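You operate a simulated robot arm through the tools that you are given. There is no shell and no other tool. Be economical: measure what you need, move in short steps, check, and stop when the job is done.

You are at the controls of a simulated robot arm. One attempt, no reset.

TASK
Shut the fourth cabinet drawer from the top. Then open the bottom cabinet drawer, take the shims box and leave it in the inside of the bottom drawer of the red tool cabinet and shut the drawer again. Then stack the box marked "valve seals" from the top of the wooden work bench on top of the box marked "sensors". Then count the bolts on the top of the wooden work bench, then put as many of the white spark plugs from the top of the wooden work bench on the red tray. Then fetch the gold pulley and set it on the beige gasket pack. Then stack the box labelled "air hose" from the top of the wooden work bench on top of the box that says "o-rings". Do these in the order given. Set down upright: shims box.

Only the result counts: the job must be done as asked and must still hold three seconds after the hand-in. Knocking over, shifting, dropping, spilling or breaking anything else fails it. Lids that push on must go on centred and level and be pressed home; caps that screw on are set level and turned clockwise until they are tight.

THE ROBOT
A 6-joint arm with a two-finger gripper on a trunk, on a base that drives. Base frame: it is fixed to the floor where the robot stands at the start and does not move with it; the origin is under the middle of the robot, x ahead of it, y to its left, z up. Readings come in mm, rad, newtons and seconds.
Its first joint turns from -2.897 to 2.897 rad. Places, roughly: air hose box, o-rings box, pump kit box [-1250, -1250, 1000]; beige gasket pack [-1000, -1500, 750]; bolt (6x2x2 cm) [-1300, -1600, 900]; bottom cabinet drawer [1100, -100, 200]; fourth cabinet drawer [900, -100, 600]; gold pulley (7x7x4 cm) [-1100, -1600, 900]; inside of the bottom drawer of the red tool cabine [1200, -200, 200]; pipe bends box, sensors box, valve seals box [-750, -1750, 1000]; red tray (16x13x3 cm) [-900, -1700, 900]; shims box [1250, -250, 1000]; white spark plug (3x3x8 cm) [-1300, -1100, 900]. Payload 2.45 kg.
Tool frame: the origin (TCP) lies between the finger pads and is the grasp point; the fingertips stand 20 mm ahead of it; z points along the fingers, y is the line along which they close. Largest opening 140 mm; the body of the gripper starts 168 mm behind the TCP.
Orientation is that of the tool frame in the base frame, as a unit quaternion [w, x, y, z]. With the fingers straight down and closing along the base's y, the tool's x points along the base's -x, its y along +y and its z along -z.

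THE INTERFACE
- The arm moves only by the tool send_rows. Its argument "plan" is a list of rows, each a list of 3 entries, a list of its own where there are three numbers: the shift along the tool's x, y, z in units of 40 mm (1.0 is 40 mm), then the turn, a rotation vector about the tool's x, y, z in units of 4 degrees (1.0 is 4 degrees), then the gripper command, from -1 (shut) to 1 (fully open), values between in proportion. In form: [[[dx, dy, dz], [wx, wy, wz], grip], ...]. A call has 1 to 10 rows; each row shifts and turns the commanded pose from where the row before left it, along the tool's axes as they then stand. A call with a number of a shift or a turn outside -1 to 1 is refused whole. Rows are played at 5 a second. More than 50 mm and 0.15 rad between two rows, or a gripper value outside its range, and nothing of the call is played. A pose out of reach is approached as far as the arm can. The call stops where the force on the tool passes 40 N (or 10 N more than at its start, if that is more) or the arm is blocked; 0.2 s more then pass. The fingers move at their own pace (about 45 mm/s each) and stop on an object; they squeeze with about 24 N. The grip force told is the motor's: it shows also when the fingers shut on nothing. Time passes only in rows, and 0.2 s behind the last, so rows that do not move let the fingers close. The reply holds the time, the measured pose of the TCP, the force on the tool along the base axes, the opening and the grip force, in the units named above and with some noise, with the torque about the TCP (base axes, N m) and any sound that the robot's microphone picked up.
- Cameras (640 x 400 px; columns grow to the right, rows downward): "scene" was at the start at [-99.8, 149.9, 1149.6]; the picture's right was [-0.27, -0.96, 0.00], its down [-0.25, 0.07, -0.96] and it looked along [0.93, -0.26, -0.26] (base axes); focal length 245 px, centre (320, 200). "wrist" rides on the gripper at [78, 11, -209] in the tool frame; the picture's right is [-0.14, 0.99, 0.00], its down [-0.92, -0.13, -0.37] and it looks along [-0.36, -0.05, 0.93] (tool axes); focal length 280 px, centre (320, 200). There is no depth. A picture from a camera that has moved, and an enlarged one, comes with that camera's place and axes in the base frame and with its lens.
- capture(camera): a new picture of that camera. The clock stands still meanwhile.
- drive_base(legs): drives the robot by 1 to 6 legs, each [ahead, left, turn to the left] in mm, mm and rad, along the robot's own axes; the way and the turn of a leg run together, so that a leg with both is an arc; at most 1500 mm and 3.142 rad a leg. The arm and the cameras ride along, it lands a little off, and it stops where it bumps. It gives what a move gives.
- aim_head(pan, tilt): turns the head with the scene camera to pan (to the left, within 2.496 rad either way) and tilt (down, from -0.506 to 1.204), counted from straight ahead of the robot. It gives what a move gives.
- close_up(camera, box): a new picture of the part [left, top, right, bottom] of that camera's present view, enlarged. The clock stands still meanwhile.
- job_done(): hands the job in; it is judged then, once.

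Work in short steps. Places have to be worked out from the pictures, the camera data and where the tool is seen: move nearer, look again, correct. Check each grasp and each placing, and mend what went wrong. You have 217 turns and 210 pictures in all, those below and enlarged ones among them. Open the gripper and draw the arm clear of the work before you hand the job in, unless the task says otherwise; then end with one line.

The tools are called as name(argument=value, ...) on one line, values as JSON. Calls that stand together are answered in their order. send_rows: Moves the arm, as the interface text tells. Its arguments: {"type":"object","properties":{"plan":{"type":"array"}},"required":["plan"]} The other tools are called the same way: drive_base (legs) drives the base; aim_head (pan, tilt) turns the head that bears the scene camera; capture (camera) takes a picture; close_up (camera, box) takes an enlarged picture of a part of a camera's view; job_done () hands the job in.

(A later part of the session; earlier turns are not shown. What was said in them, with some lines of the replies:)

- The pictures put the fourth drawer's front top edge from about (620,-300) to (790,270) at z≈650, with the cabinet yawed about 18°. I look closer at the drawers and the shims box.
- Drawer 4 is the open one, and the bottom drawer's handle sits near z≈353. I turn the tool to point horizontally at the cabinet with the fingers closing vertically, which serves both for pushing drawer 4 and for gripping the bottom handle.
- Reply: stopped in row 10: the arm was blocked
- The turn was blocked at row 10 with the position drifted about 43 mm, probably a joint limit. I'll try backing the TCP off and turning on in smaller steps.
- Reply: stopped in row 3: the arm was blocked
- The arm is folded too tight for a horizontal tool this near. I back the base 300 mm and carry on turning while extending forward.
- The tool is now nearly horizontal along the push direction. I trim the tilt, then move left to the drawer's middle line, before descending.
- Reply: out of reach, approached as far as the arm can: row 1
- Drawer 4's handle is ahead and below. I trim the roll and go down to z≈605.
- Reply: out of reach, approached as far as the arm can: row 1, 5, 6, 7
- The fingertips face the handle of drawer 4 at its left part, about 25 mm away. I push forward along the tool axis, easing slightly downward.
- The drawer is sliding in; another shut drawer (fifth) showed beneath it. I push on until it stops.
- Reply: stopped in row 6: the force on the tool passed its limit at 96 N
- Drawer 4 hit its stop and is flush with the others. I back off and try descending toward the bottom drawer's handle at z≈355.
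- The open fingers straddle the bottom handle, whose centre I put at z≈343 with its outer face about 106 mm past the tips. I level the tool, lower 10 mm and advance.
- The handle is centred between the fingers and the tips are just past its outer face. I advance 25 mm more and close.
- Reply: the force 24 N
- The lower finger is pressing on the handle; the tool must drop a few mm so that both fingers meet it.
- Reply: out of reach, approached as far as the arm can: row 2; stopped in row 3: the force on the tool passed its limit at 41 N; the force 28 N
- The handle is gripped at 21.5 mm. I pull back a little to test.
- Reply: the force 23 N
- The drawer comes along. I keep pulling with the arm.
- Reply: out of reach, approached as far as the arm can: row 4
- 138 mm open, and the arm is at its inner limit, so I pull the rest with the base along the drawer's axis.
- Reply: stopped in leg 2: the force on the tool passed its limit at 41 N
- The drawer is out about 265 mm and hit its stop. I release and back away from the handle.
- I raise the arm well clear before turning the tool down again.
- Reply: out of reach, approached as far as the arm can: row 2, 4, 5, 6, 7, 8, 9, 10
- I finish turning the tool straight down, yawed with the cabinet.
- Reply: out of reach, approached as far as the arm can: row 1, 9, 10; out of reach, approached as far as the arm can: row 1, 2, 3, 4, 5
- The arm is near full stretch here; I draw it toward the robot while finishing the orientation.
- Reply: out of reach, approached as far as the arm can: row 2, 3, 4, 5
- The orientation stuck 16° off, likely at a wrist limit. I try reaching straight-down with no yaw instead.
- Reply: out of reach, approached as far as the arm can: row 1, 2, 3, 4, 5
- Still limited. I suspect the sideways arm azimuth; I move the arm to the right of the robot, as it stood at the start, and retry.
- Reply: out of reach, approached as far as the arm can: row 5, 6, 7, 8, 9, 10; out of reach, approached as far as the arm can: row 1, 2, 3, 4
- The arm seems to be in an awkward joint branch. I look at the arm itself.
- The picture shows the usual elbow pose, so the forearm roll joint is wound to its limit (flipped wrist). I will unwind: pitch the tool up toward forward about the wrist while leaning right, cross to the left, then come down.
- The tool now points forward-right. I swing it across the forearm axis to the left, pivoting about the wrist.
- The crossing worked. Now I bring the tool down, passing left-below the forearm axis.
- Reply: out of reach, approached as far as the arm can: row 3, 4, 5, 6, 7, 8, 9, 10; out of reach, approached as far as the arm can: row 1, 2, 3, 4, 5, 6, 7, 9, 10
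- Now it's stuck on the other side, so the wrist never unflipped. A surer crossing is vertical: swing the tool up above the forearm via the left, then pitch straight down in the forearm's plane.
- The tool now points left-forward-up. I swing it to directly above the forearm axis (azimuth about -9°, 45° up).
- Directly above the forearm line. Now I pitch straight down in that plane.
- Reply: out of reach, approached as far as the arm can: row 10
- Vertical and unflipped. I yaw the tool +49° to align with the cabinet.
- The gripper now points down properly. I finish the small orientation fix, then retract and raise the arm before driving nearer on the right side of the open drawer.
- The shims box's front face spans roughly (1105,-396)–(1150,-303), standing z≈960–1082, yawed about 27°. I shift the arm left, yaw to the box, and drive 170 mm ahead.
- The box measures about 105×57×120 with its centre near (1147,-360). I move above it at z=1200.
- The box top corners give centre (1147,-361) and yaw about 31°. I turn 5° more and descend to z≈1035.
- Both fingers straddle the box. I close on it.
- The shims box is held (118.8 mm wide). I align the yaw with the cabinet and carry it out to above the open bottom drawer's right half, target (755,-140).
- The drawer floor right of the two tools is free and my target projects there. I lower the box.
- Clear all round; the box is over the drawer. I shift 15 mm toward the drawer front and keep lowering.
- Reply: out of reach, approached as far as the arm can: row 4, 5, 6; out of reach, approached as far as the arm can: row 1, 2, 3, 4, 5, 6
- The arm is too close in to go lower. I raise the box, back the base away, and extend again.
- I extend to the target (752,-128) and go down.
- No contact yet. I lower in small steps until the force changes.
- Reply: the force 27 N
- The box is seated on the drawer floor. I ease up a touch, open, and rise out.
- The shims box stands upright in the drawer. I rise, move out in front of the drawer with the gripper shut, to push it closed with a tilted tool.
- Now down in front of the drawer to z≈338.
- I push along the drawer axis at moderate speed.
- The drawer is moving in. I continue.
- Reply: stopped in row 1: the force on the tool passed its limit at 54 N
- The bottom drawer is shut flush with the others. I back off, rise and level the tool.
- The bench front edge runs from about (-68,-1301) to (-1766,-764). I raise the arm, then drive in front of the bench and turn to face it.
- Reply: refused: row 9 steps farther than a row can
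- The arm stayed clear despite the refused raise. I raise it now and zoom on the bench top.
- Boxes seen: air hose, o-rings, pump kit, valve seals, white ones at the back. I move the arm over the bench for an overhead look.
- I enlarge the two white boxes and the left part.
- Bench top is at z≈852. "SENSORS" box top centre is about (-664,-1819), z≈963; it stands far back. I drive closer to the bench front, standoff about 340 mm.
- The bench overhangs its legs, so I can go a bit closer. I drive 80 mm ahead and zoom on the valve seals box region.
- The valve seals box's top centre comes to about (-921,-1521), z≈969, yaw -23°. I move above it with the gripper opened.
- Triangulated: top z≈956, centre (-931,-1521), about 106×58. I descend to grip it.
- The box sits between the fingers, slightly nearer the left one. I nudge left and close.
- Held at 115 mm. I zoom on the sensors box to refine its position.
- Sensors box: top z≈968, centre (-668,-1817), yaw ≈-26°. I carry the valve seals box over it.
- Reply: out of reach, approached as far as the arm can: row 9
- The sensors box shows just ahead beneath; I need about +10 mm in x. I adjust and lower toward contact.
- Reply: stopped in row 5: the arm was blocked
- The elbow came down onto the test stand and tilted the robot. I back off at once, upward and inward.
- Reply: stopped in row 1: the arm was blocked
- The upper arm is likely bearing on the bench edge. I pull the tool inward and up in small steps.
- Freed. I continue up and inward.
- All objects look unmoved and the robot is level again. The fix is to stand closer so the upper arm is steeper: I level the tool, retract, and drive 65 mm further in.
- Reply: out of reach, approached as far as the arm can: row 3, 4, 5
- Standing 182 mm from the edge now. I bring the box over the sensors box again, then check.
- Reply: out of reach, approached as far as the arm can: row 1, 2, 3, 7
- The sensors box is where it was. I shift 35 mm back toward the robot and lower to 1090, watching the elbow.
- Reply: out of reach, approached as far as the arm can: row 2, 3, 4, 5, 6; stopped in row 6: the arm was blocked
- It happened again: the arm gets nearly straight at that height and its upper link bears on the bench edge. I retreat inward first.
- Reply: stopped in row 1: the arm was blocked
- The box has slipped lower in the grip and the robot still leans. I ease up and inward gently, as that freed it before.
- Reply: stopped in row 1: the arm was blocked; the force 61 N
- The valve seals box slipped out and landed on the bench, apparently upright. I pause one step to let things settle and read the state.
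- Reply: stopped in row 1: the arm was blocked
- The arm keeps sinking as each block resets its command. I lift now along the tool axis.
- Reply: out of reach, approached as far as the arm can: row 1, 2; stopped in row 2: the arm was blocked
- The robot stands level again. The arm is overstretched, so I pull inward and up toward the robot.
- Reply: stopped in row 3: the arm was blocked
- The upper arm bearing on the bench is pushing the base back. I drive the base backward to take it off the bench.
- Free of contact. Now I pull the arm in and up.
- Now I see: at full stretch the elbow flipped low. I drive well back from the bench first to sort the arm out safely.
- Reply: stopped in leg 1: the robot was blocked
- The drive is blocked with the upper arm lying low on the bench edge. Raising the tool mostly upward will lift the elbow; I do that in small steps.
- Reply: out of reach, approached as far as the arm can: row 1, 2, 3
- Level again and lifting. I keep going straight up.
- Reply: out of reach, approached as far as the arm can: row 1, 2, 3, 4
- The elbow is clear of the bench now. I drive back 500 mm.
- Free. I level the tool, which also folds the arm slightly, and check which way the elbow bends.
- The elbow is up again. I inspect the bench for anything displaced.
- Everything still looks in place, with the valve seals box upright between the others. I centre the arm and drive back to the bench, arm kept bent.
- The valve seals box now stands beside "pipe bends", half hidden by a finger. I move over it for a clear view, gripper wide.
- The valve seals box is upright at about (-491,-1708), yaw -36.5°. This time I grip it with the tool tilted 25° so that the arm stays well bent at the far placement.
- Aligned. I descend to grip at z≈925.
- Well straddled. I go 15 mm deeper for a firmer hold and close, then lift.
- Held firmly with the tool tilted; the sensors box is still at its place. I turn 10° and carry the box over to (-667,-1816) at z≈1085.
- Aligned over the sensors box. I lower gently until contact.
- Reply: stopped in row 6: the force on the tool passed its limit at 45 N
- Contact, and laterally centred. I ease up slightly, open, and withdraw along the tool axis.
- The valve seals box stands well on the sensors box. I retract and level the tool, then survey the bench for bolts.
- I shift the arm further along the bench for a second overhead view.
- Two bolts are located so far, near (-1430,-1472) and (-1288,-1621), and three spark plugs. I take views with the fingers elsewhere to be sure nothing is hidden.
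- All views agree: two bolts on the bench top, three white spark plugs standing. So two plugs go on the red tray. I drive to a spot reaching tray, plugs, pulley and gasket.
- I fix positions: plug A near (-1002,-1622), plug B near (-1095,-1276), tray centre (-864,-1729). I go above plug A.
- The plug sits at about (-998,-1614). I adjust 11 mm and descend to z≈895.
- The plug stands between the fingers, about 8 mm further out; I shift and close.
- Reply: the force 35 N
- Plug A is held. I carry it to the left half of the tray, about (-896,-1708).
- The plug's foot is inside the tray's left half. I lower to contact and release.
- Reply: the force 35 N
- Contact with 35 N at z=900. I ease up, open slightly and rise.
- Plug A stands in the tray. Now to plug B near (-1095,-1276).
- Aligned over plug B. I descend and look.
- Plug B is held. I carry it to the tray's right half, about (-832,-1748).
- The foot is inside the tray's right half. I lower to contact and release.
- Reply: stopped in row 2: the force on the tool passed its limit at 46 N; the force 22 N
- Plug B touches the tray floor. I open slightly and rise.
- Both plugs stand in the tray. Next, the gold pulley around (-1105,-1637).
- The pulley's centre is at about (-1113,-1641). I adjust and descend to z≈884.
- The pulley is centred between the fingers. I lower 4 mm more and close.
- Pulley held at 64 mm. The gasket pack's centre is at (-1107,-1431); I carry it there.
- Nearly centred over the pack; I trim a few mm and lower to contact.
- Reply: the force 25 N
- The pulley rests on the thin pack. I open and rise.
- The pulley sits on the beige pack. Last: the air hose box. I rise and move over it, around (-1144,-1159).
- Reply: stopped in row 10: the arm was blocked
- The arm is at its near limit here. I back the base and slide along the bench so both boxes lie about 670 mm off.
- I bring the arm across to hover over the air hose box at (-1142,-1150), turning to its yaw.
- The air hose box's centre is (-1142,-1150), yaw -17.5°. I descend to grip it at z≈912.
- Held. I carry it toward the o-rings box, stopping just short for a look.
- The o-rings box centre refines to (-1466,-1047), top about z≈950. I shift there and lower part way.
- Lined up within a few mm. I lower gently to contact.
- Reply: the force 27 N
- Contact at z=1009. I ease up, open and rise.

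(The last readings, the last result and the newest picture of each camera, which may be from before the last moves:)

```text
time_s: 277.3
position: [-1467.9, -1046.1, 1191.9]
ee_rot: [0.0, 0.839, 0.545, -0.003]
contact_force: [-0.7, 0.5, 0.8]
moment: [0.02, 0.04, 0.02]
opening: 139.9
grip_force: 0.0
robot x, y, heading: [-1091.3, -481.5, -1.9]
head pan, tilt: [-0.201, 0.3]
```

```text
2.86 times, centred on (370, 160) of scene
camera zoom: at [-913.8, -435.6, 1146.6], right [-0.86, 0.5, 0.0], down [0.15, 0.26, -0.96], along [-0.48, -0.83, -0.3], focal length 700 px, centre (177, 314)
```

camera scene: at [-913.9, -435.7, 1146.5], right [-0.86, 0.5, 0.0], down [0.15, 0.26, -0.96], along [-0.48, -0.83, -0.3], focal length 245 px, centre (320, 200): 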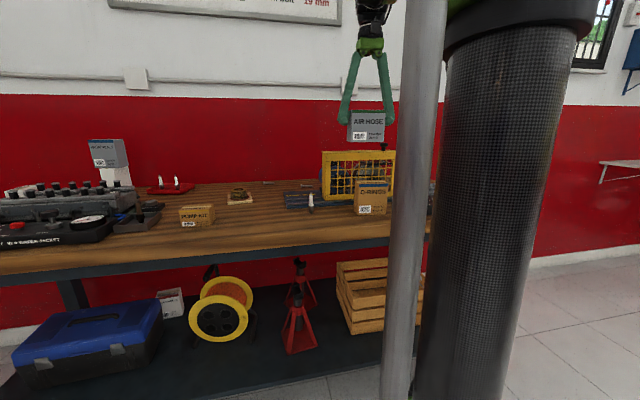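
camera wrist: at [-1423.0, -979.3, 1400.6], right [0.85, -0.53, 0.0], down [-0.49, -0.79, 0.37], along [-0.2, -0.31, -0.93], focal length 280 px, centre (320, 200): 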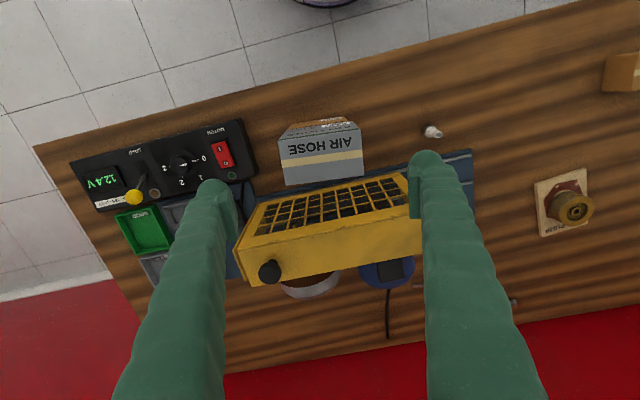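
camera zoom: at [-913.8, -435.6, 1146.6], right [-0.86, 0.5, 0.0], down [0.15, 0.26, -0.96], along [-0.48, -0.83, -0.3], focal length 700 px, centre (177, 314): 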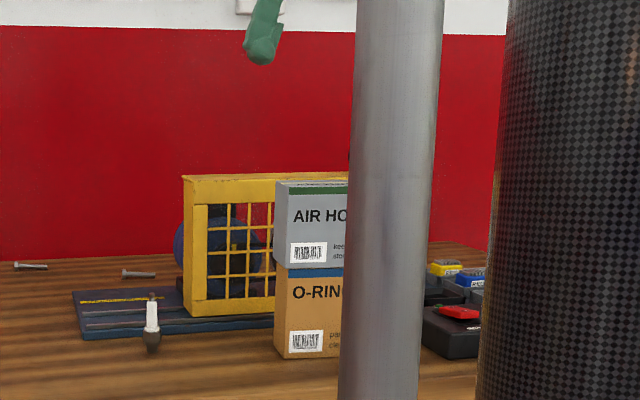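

The air hose box is squarely on o-rings. I back away and take a last look over the bench.

drive_base(legs=[[-350, 0, 0]])

aim_head(pan=0.15, tilt=0.25)

capture(camera="scene")

close_up(camera="scene", box=[20, 120, 320, 270])

```text
time_s: 279.6
position: [-1356.3, -717.8, 1190.9]
ee_rot: [-0.001, 0.838, 0.546, -0.002]
contact_force: [0.4, -0.7, 0.4]
moment: [-0.02, 0.0, -0.01]
opening: 140.4
grip_force: 0.1
robot x, y, heading: [-979.1, -152.4, -1.9]
head pan, tilt: [-0.201, 0.3]
```

```text
time_s: 280.4
position: [-1355.8, -716.8, 1191.5]
ee_rot: [-0.001, 0.839, 0.544, -0.002]
contact_force: [-0.2, 0.7, 0.4]
moment: [0.03, 0.03, -0.01]
opening: 139.9
grip_force: 0.1
robot x, y, heading: [-982.9, -149.8, -1.9]
head pan, tilt: [0.15, 0.25]
```

```text
58 pictures are left
camera scene: at [-771.9, -118.7, 1151.3], right [-0.98, 0.18, 0.0], down [0.04, 0.24, -0.97], along [-0.17, -0.95, -0.25], focal length 245 px, centre (320, 200)
```

scene: 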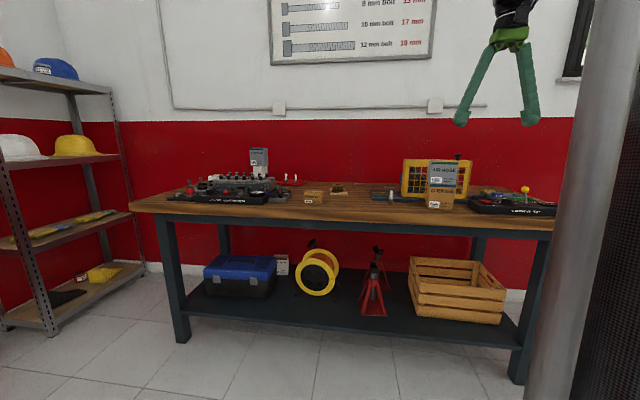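

```text
2.13 times, centred on (170, 195) of scene
camera zoom: at [-771.9, -118.7, 1151.3], right [-0.98, 0.18, 0.0], down [0.04, 0.24, -0.97], along [-0.17, -0.95, -0.25], focal length 522 px, centre (640, 211)
```

zoom: 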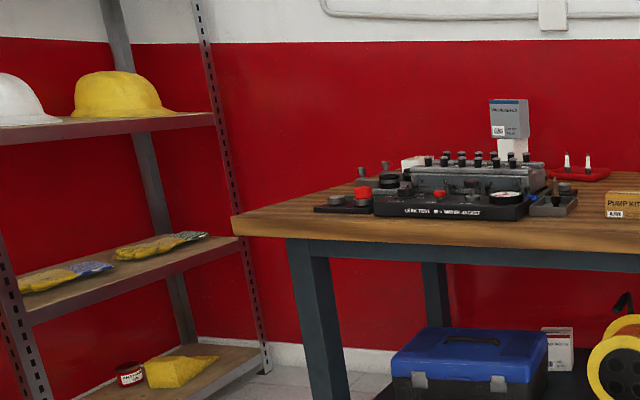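

Everything is in place: both stacks stand, the tray holds two plugs, the pulley is on the pack, and the drawers were shut. I hand in.

job_done()

```text
The job is handed in.
```

The job is handed in with every step done in the order given. I counted two bolts, so two spark plugs are on the red tray. The valve seals box slipped from the gripper once while I was moving it; it landed upright on the bench and I then stacked it on the sensors box. The arm also bore on the bench edge around then and pushed the base back, but nothing else on the bench looked out of place afterwards. The shims box was upright when I let go of it, and I couldn't see it after shutting the drawer.
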